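You operate a simulated robot arm through the tools that you are given. There is no shell and no other tool. Be economical: measure what you need, move in short steps, check, and stop when the job is done.

The job below is to be done with a simulated robot arm. You get a single attempt, and the scene is never put back.

## Task
Fetch the thermometer and set it in the pink short bowl stack.

The check looks at the end state, three seconds after you hand in, the way a careful person would. Anything else that was tipped, shoved, dropped, spilled or broken makes it a failure.

## Robot
A 6-joint arm with a two-finger parallel gripper, fixed in place. Base frame: the origin is at the foot of the arm, x ahead of it, y to its left, z up; the work surface is at about z = 720. Lengths are in mm, angles in rad, forces in N, time in s.
With the tool pointing down near the work surface it reaches from about 220 to 620 mm from the base axis. Its first joint turns from -1.152 to 1.152 rad. Payload 2.7 kg.
The tool frame sits at the grasp point between the pads (the TCP): z along the fingers, y along the line on which they close. The tips reach 23 mm beyond it. Largest opening 94 mm; finger width 38, thickness 10; the body of the gripper, 54 by 96 mm, starts 39 mm behind the TCP.
Orientation is that of the tool frame in the base frame, as a unit quaternion [x, y, z, w]. With the fingers straight down and closing along the base's y, the tool's x points along the base's -x, its y along +y and its z along -z.

## Interface
- The arm moves only by the tool servo_tool. Its argument "deltas" is a list that holds one entry, the list of rows, each a list of 6 numbers: the shift along the tool's x, y, z in mm, then the turn, a rotation vector about the tool's x, y, z in rad. In form: [[[x, y, z, wx, wy, wz], ...]]. A call has 1 to 12 rows; each row is the pose to reach, as a shift and turn from the pose commanded when the call began, along the tool's axes at that moment. "claw" is the finger opening in mm, from 0 to 94, set as the call begins (left out, the last holds). Each row takes 0.2 s and may step no farther than 50 mm and 0.15 rad from the row before; otherwise, or with a gripper value out of range, the whole call is refused. A pose out of reach is approached as far as the arm can. The call stops where the force on the tool passes 40 N (or 10 N more than at its start, if that is more) or the arm is blocked; 0.2 s more then pass. Each finger travels about 45 mm/s and halts on what it meets, pressing with about 27 N; the grip force reading is that of the motor and also rises with nothing between the fingers. The clock runs only during rows and for 0.2 s after the last one: add rows that repeat a pose to give the fingers time. The reply holds the time, the measured pose of the TCP, the force on the tool along the base axes, the opening and the grip force, in the units named above and with some noise, and new pictures: "show" is both (left out), scene, wrist or none.
- Cameras (640 x 400 px; columns grow to the right, rows downward): "scene" is fixed at [86.4, -450.7, 1379.1]; the picture's right is [0.53, -0.85, 0.00], its down [-0.63, -0.40, -0.66] and it looks along [0.56, 0.35, -0.75] (base axes); focal length 318 px, centre (320, 200). "wrist" rides on the gripper at [86, 16, -75] in the tool frame; the picture's right is [-0.18, 0.98, 0.00], its down [-0.58, -0.11, -0.81] and it looks along [-0.79, -0.15, 0.59] (tool axes); focal length 243 px, centre (320, 200). There is no depth. A picture from a camera that has moved, and an enlarged one, comes with that camera's place and axes in the base frame and with its lens. The place of the scene camera against the robot may be out by one fixed shift of up to 12 mm in any direction.
- enlarge(camera, box): a new picture of the part [left, top, right, bottom] of that camera's present view, enlarged. The clock stands still meanwhile.
- close_job(): hands the job in; it is judged then, once.

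Go step by step. Nothing tells you positions but the pictures and the camera data: compare them with the known pose of the tool, close in by small moves and look again before you grip or let go. The budget is 90 turns and 170 pictures, counting those below and the enlarged ones. Unless the task says otherwise, let go and move clear before handing in, and close with one line.

The tools are called as a command line: name --argument value ..., lists and objects as JSON in quotes. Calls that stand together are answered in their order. servo_tool: Moves the arm, as the interface text tells. Its arguments: {"type":"object","properties":{"deltas":{"type":"array","items":{"type":"array","items":{"type":"array","items":{"type":"number"}}}},"claw":{"type":"number"},"show":{"type":"string","enum":["both","scene","wrist","none"]}},"required":["deltas"]} The other tools are called the same way: enlarge (camera, box) takes an enlarged picture of a part of a camera's view; close_job () hands the job in.

At the start:

```text
t: 0.0
tool_pos: [309.7, -202.3, 1031.7]
orientation: [0.0, 1.0, 0.0, 0.001]
contact_force: [0.5, -0.3, -0.1]
width: 94.1
grasp_force: 0.0
```

scene: 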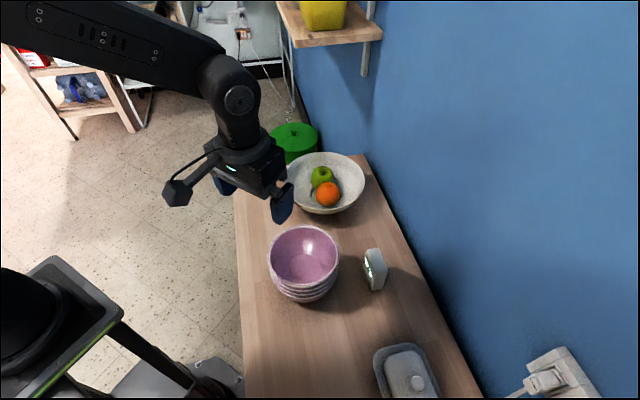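
wrist: 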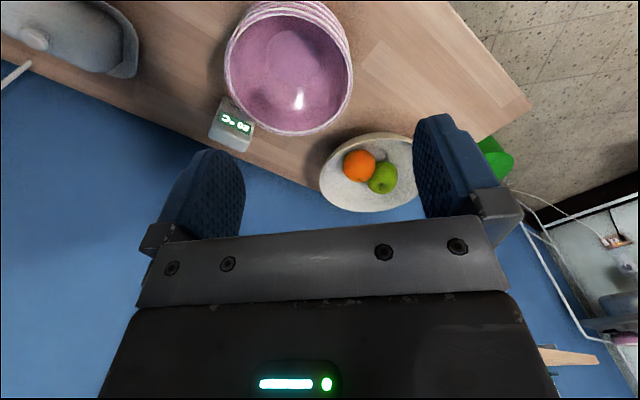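

I see the thermometer as the small white box with a °C display, at about (460, -380). The bowl stack is at about (365, -243), with its rim near z 800. I'll enlarge both views to measure it.

enlarge --camera "scene" --box '[250, 210, 410, 310]'

enlarge --camera "wrist" --box '[180, 60, 308, 160]'

```text
4.00 times, centred on (330, 260) of scene
camera zoom: at [86.4, -450.7, 1379.1], right [0.53, -0.85, 0.0], down [-0.63, -0.4, -0.66], along [0.56, 0.35, -0.75], focal length 1270 px, centre (280, -40)
```

zoom: 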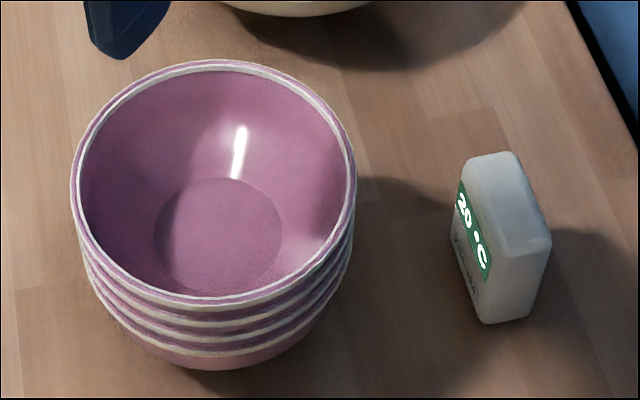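

```text
4.00 times, centred on (244, 110) of wrist
camera zoom: at [222.3, -186.3, 1106.0], right [0.18, 0.98, 0.0], down [0.58, -0.11, 0.81], along [0.79, -0.15, -0.59], focal length 970 px, centre (624, 560)
```

zoom: 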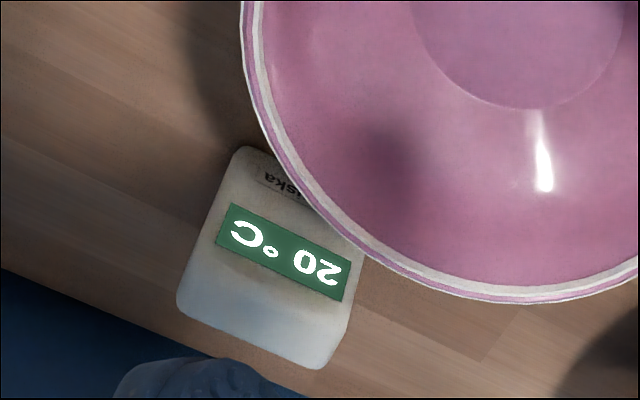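

The thermometer stands upright, about 59 × 28 × 75 mm, centred near (447, -376), with its thin axis along (0.7, -0.7). The bowl rim is near z 830. I'll move above the thermometer, staying high, and turn the tool 45°.

servo_tool --deltas '[[[-23, -29, 17, 0, 0, -0.131], [-46, -58, 34, 0, 0, -0.262], [-68, -87, 51, 0, 0, -0.393], [-91, -116, 68, 0, 0, -0.524], [-114, -145, 85, 0, 0, -0.655], [-137, -174, 102, 0, 0, -0.785], [-137, -174, 102, 0, 0, -0.785]]]' --claw 80

```text
t: 1.6
tool_pos: [446.5, -378.5, 930.4]
orientation: [-0.384, 0.923, 0.0, 0.001]
contact_force: [0.2, -0.2, -1.1]
width: 80.0
grasp_force: 0.1
camera wrist: at [373.1, -427.5, 1004.3], right [-0.57, 0.82, 0.0], down [0.49, 0.33, 0.81], along [0.67, 0.46, -0.59], focal length 243 px, centre (320, 200)
```

scene: 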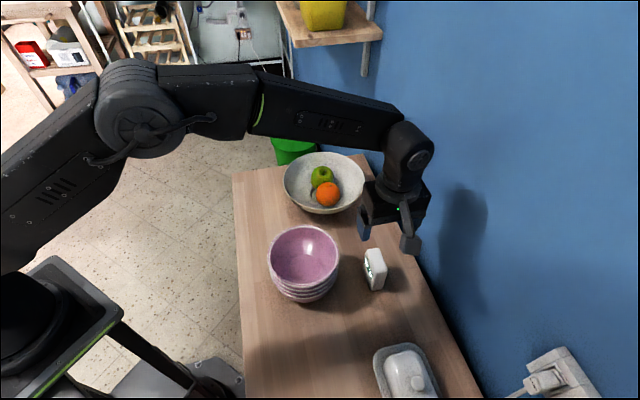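
wrist: 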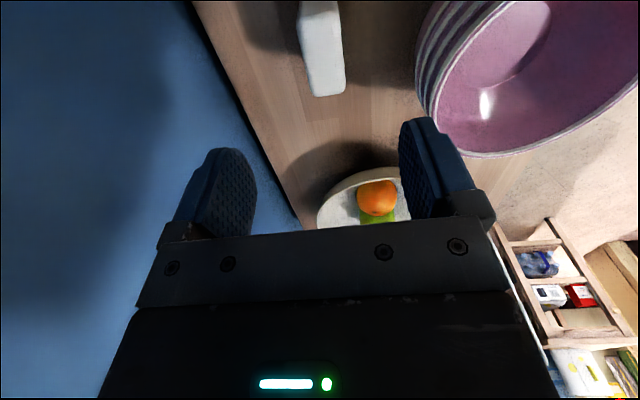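

The tool is above the thermometer and aligned. I'll enlarge the wrist view to refine its position and yaw.

enlarge --camera "wrist" --box '[240, 0, 400, 100]'

```text
4.00 times, centred on (320, 50) of wrist
camera zoom: at [373.1, -427.5, 1004.3], right [-0.57, 0.82, 0.0], down [0.49, 0.33, 0.81], along [0.67, 0.46, -0.59], focal length 970 px, centre (320, 800)
```

zoom: 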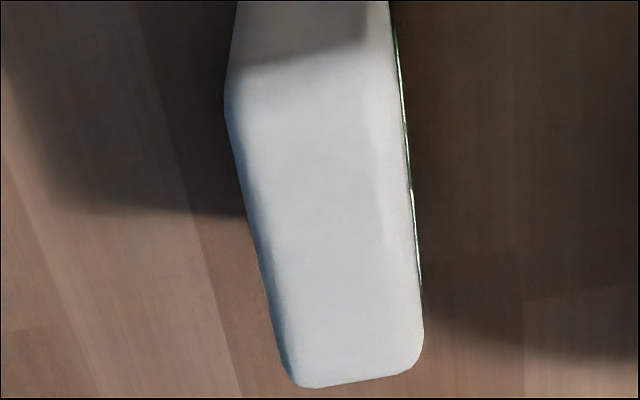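

The top-face centre is at about (449, -370), so I'll shift slightly, descend part of the way, and look again.

servo_tool --deltas '[[[-4, 2, 35, 0, 0, 0], [-7, 3.5, 75, 0, 0, 0], [-7, 3.5, 75, 0, 0, 0]]]' --claw 70

```text
t: 2.4
tool_pos: [448.0, -369.6, 855.0]
orientation: [-0.383, 0.924, -0.001, 0.001]
contact_force: [0.7, 0.5, -0.4]
width: 70.2
grasp_force: 0.1
camera wrist: at [375.7, -419.0, 929.4], right [-0.56, 0.83, 0.0], down [0.49, 0.33, 0.81], along [0.67, 0.46, -0.59], focal length 243 px, centre (320, 200)
```

scene: 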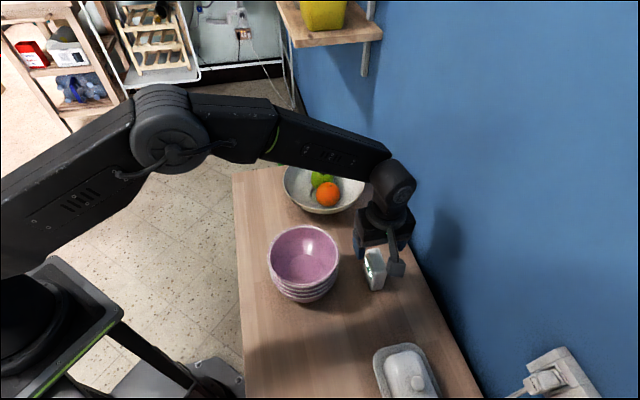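
wrist: 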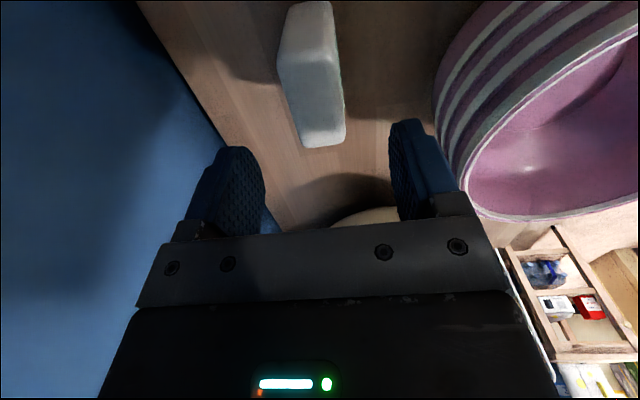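

The thermometer centre is at about (448, -371), which matches the TCP. I'll descend to z≈776 so the fingers straddle it.

servo_tool --deltas '[[[0.5, -1, 20, 0, 0, 0], [0.5, -1, 40, 0, 0, 0], [0.5, -1, 60, 0, 0, 0], [0.5, -1, 79, 0, 0, 0], [0.5, -1, 79, 0, 0, 0]]]'

```text
t: 3.6
tool_pos: [449.5, -369.2, 774.0]
orientation: [-0.383, 0.924, 0.0, 0.001]
contact_force: [-0.3, -0.1, -0.7]
width: 70.0
grasp_force: 0.1
camera wrist: at [377.0, -419.8, 849.4], right [-0.56, 0.83, 0.0], down [0.49, 0.33, 0.81], along [0.67, 0.46, -0.59], focal length 243 px, centre (320, 200)
```

scene: 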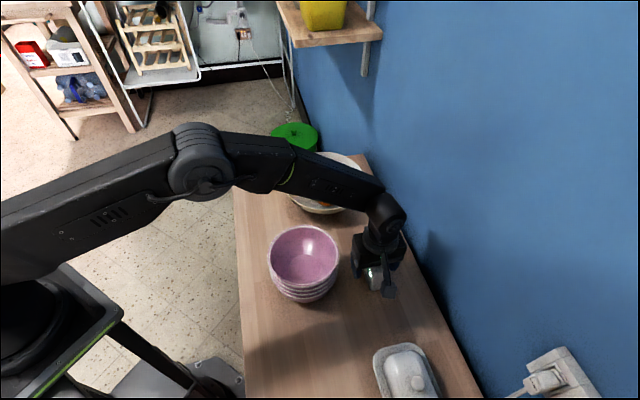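
wrist: 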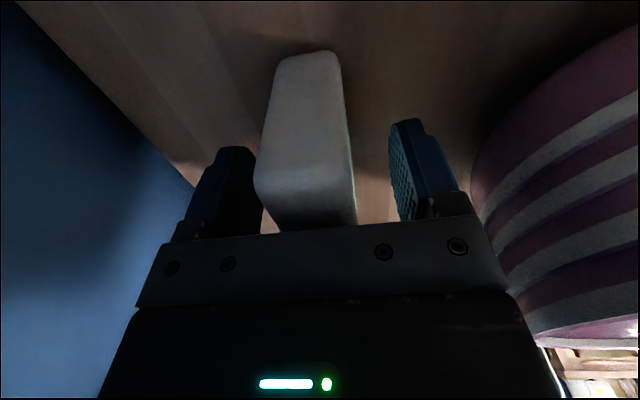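

The fingers straddle the box with room on both sides. Closing now.

servo_tool --deltas '[[[0, -1, 0, 0, 0, 0], [0, -1, 0, 0, 0, 0], [0, -1, 0, 0, 0, 0], [0, -1, 0, 0, 0, 0], [0, -1, 0, 0, 0, 0], [0, -1, 0, 0, 0, 0]]]' --claw 10 --show "wrist"

```text
t: 5.0
tool_pos: [450.6, -371.8, 774.6]
orientation: [-0.382, 0.924, -0.001, 0.002]
contact_force: [-0.3, -0.4, 0.2]
width: 31.6
grasp_force: 27.4
camera wrist: at [377.5, -420.3, 849.8], right [-0.56, 0.83, 0.0], down [0.49, 0.33, 0.81], along [0.67, 0.46, -0.59], focal length 243 px, centre (320, 200)
```

wrist: 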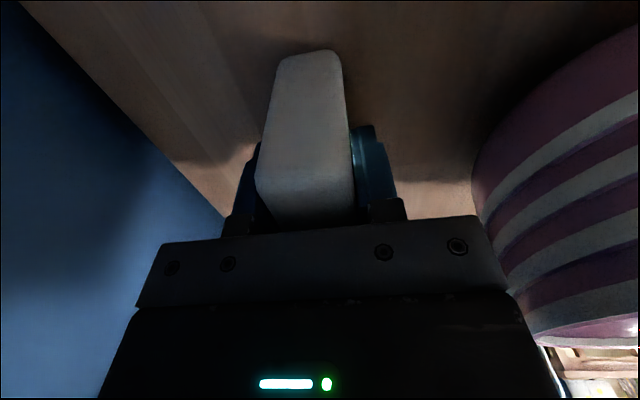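

Gripped at 31.6 mm wide. I'll lift straight up about 160 mm to clear the rim.

servo_tool --deltas '[[[0, 0, -20, 0, 0, 0], [0, 0, -50, 0, 0, 0], [0, 0, -85, 0, 0, 0], [0, 0, -125, 0, 0, 0], [0, 0, -165, 0, 0, 0], [0, 0, -165, 0, 0, 0]]]'

```text
t: 6.4
tool_pos: [449.7, -369.8, 940.2]
orientation: [-0.383, 0.924, -0.001, 0.001]
contact_force: [-0.9, 0.3, -0.8]
width: 31.5
grasp_force: 27.2
camera wrist: at [378.1, -419.0, 1014.8], right [-0.56, 0.83, 0.0], down [0.49, 0.33, 0.81], along [0.67, 0.46, -0.59], focal length 243 px, centre (320, 200)
```

scene: 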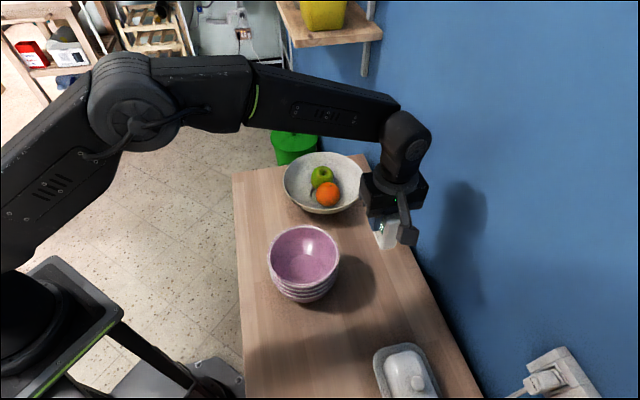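
wrist: 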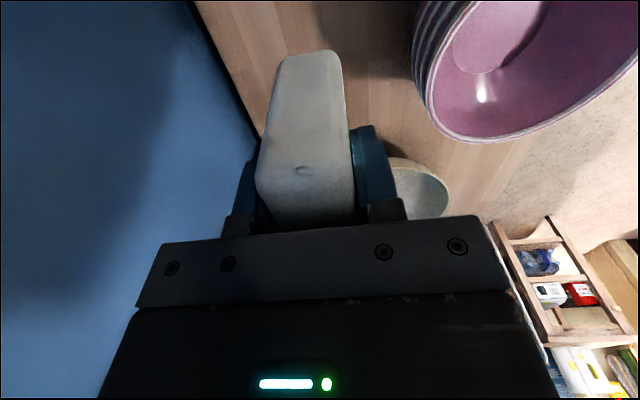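

The thermometer is held securely, with its bottom at about z 886. The bowl axis estimates to (364, -247) with the rim near z 826. I'll move over it at this height and check.

servo_tool --deltas '[[[-6, 35, 0, 0, 0, 0], [-12, 70, 0, 0, 0, 0], [-19, 110, 0, 0, 0, 0], [-26, 148, 0, 0, 0, 0], [-26, 148, 0, 0, 0, 0]]]'

enlarge --camera "scene" --box '[230, 180, 390, 310]'

```text
t: 7.6
tool_pos: [363.7, -249.0, 939.7]
orientation: [-0.383, 0.924, 0.0, 0.002]
contact_force: [-0.5, 0.0, -0.8]
width: 31.4
grasp_force: 26.8
camera wrist: at [290.7, -298.1, 1014.1], right [-0.56, 0.83, 0.0], down [0.49, 0.33, 0.81], along [0.67, 0.46, -0.59], focal length 243 px, centre (320, 200)
```

scene: 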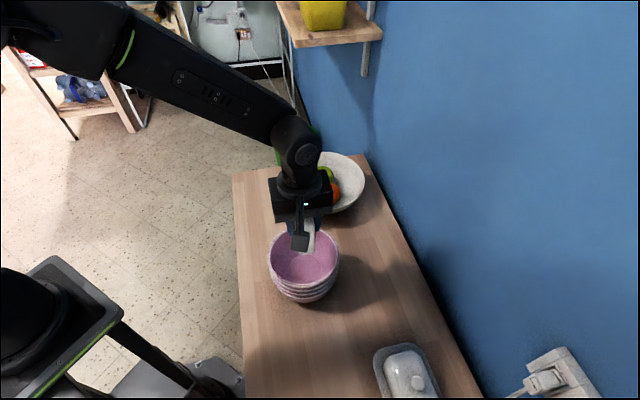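
wrist: 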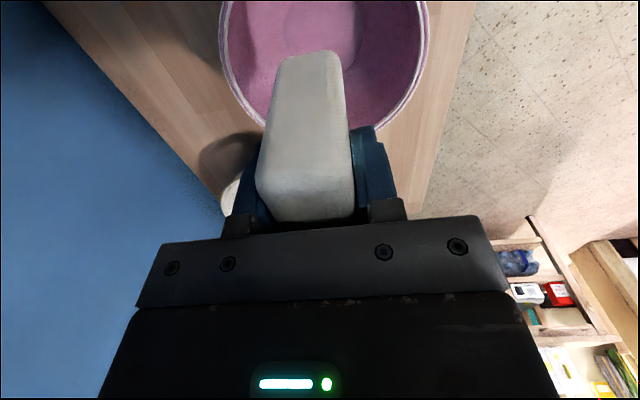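

```text
3.08 times, centred on (310, 245) of scene
camera zoom: at [86.4, -450.7, 1379.1], right [0.53, -0.85, 0.0], down [-0.63, -0.4, -0.66], along [0.56, 0.35, -0.75], focal length 977 px, centre (351, 62)
```

zoom: 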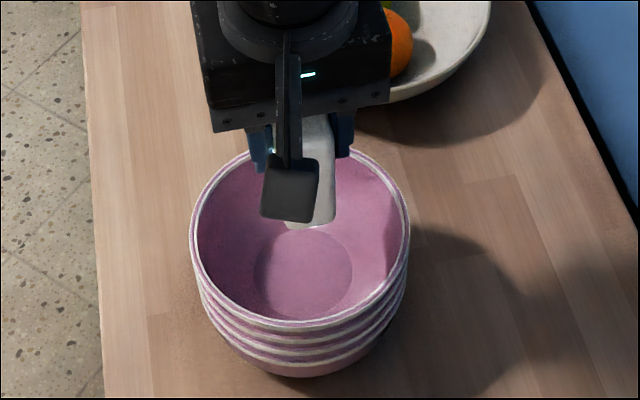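

The bowl axis refines to (361, -246) with the rim at about z 835. I'll shift 3 mm along tool y and descend into the bowl, stopping just above the floor (contact expected near TCP z 835).

servo_tool --deltas '[[[-1, 3.2, 0, 0, 0, 0], [-1, 3.2, 25, 0, 0, 0], [-1, 3.2, 50, 0, 0, 0], [-1, 3.2, 70, 0, 0, 0], [-1, 3.2, 85, 0, 0, 0], [-1, 3.2, 92, 0, 0, 0], [-1, 3.2, 92, 0, 0, 0]]]'

enlarge --camera "scene" --box '[230, 200, 390, 310]'

```text
t: 9.2
tool_pos: [361.7, -243.8, 847.1]
orientation: [-0.383, 0.924, -0.001, 0.001]
contact_force: [0.6, -0.4, -0.7]
width: 31.6
grasp_force: 27.2
camera wrist: at [289.1, -293.8, 921.8], right [-0.56, 0.83, 0.0], down [0.49, 0.33, 0.81], along [0.67, 0.46, -0.59], focal length 243 px, centre (320, 200)
```

scene: 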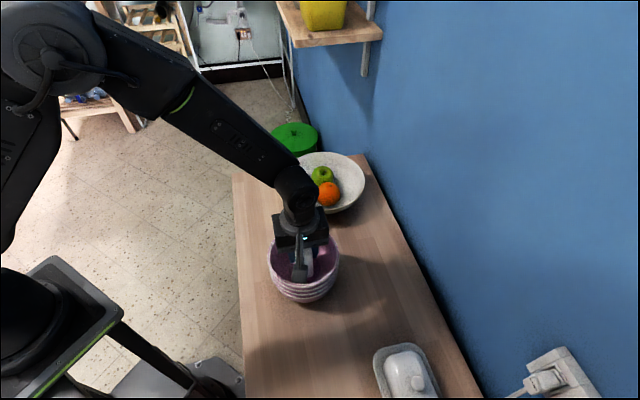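
wrist: 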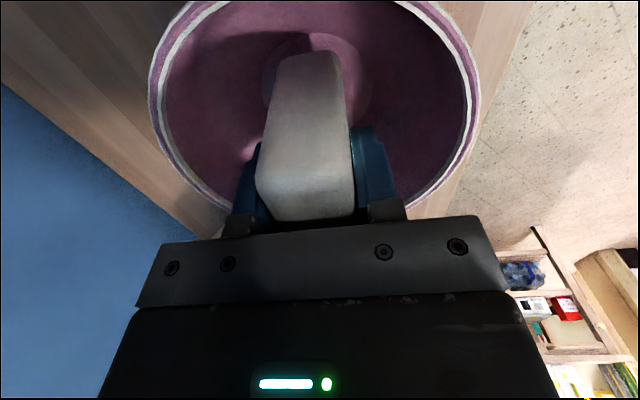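

```text
3.64 times, centred on (310, 255) of scene
camera zoom: at [86.4, -450.7, 1379.1], right [0.53, -0.85, 0.0], down [-0.63, -0.4, -0.66], along [0.56, 0.35, -0.75], focal length 1155 px, centre (356, 0)
```

zoom: 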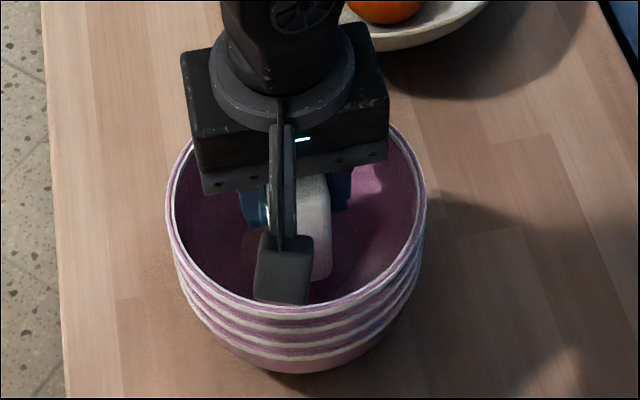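

It's centred in the bowl and there's no contact yet. I'll lower in small steps and watch the force.

servo_tool --deltas '[[[0, 0, 2, 0, 0, 0], [0, 0, 4, 0, 0, 0], [0, 0, 6, 0, 0, 0]]]' --show "none"

```text
t: 10.0
tool_pos: [361.1, -244.6, 842.6]
orientation: [-0.383, 0.924, -0.001, 0.002]
contact_force: [0.5, 1.2, -0.3]
width: 31.7
grasp_force: 26.5
```

servo_tool --deltas '[[[0, 0, 1, 0, 0, 0], [0, 0, 2, 0, 0, 0], [0, 0, 3, 0, 0, 0]]]' --show "wrist"

```text
t: 10.8
tool_pos: [362.7, -244.1, 840.3]
orientation: [-0.382, 0.924, -0.001, 0.001]
contact_force: [-4.0, 2.0, 13.7]
width: 31.2
grasp_force: 27.4
camera wrist: at [289.0, -294.9, 914.7], right [-0.56, 0.83, 0.0], down [0.49, 0.33, 0.81], along [0.67, 0.46, -0.59], focal length 243 px, centre (320, 200)
```

wrist: 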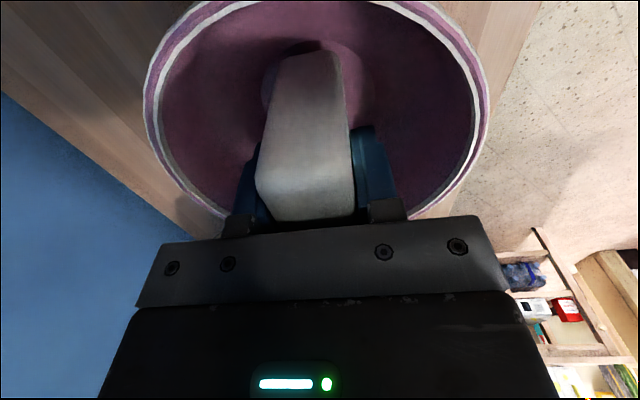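

There's contact at 14 N, so the thermometer is resting in the bowl. I'll relax the load by 1 mm, then open modestly.

servo_tool --deltas '[[[0, 0, -1.3, 0, 0, 0], [0, 0, -1.3, 0, 0, 0]]]' --show "none"

servo_tool --deltas '[[[0, 0, 0, 0, 0, 0], [0, 0, 0, 0, 0, 0], [0, 0, 0, 0, 0, 0]]]' --claw 54

```text
t: 11.4
tool_pos: [360.9, -243.7, 840.1]
orientation: [-0.382, 0.924, 0.0, 0.002]
contact_force: [0.8, -0.5, -0.9]
width: 31.8
grasp_force: 26.4
```

```text
t: 12.2
tool_pos: [361.5, -246.8, 841.7]
orientation: [-0.383, 0.924, -0.001, 0.001]
contact_force: [1.1, 0.5, 0.2]
width: 54.1
grasp_force: 0.1
camera wrist: at [289.2, -294.6, 915.5], right [-0.56, 0.83, 0.0], down [0.49, 0.33, 0.81], along [0.67, 0.46, -0.59], focal length 243 px, centre (320, 200)
```

scene: 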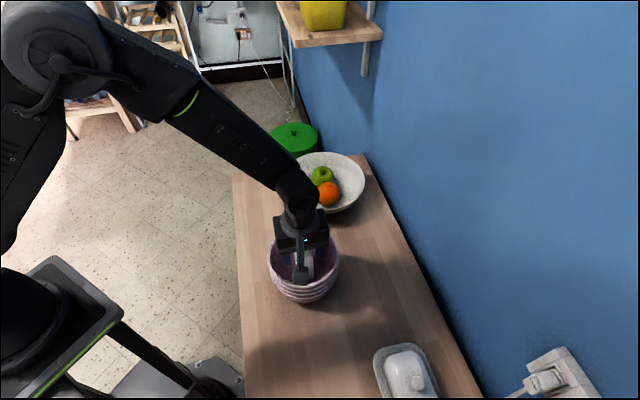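
wrist: 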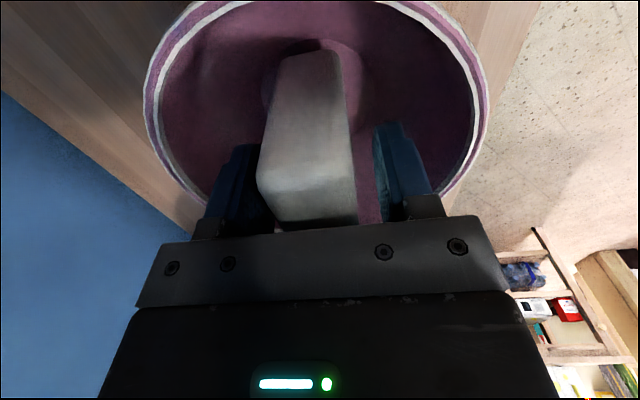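

The thermometer stands on its own in the bowl. I'll retreat straight up.

servo_tool --deltas '[[[0, 0, -10, 0, 0, 0], [0, 0, -25, 0, 0, 0], [0, 0, -50, 0, 0, 0], [0, 0, -85, 0, 0, 0], [0, 0, -125, 0, 0, 0], [0, 0, -160, 0, 0, 0], [0, 0, -160, 0, 0, 0]]]'

enlarge --camera "scene" --box '[230, 200, 390, 310]'

```text
t: 13.8
tool_pos: [360.4, -244.9, 1002.2]
orientation: [-0.383, 0.924, 0.0, 0.002]
contact_force: [0.2, -0.5, -0.3]
width: 54.1
grasp_force: 0.0
camera wrist: at [287.5, -294.8, 1076.7], right [-0.56, 0.83, 0.0], down [0.49, 0.33, 0.81], along [0.67, 0.46, -0.59], focal length 243 px, centre (320, 200)
```

scene: 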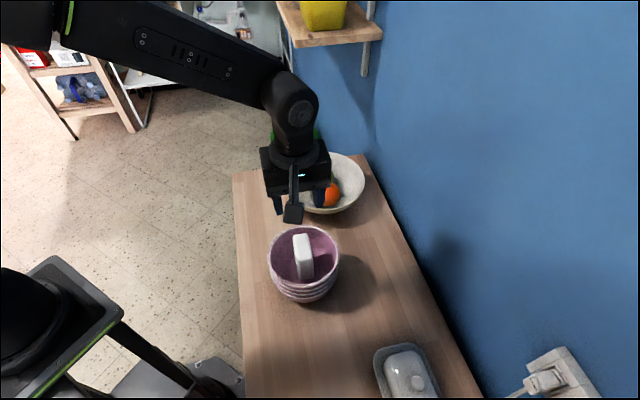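
wrist: 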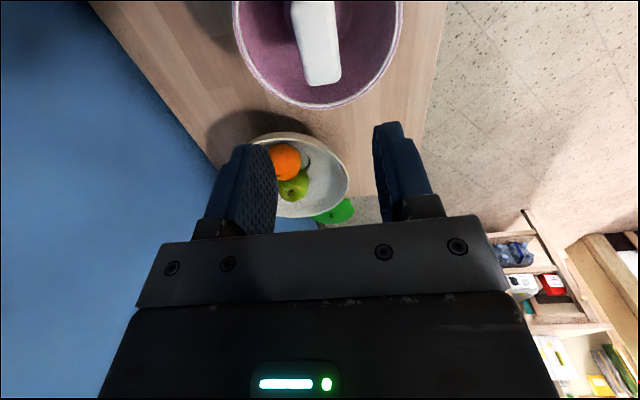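

```text
3.64 times, centred on (310, 255) of scene
camera zoom: at [86.4, -450.7, 1379.1], right [0.53, -0.85, 0.0], down [-0.63, -0.4, -0.66], along [0.56, 0.35, -0.75], focal length 1155 px, centre (356, 0)
```

zoom: 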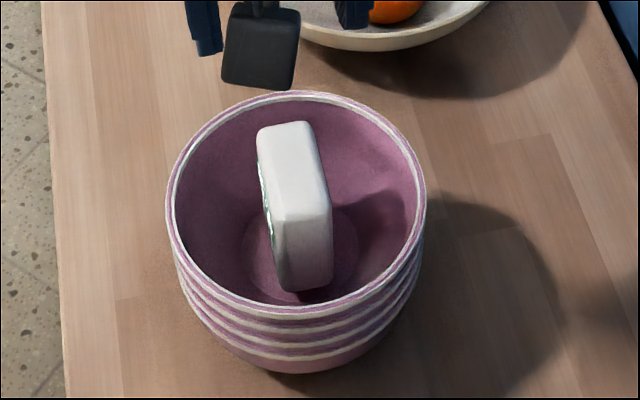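

The thermometer stands upright inside the bowl stack, the bowls haven't moved, and the gripper is clear. I'm handing in.

close_job

```text
The job is handed in.
```

The thermometer is standing upright in the top bowl of the pink short bowl stack; nothing else looked moved in the last pictures, and the gripper was clear when I handed in.
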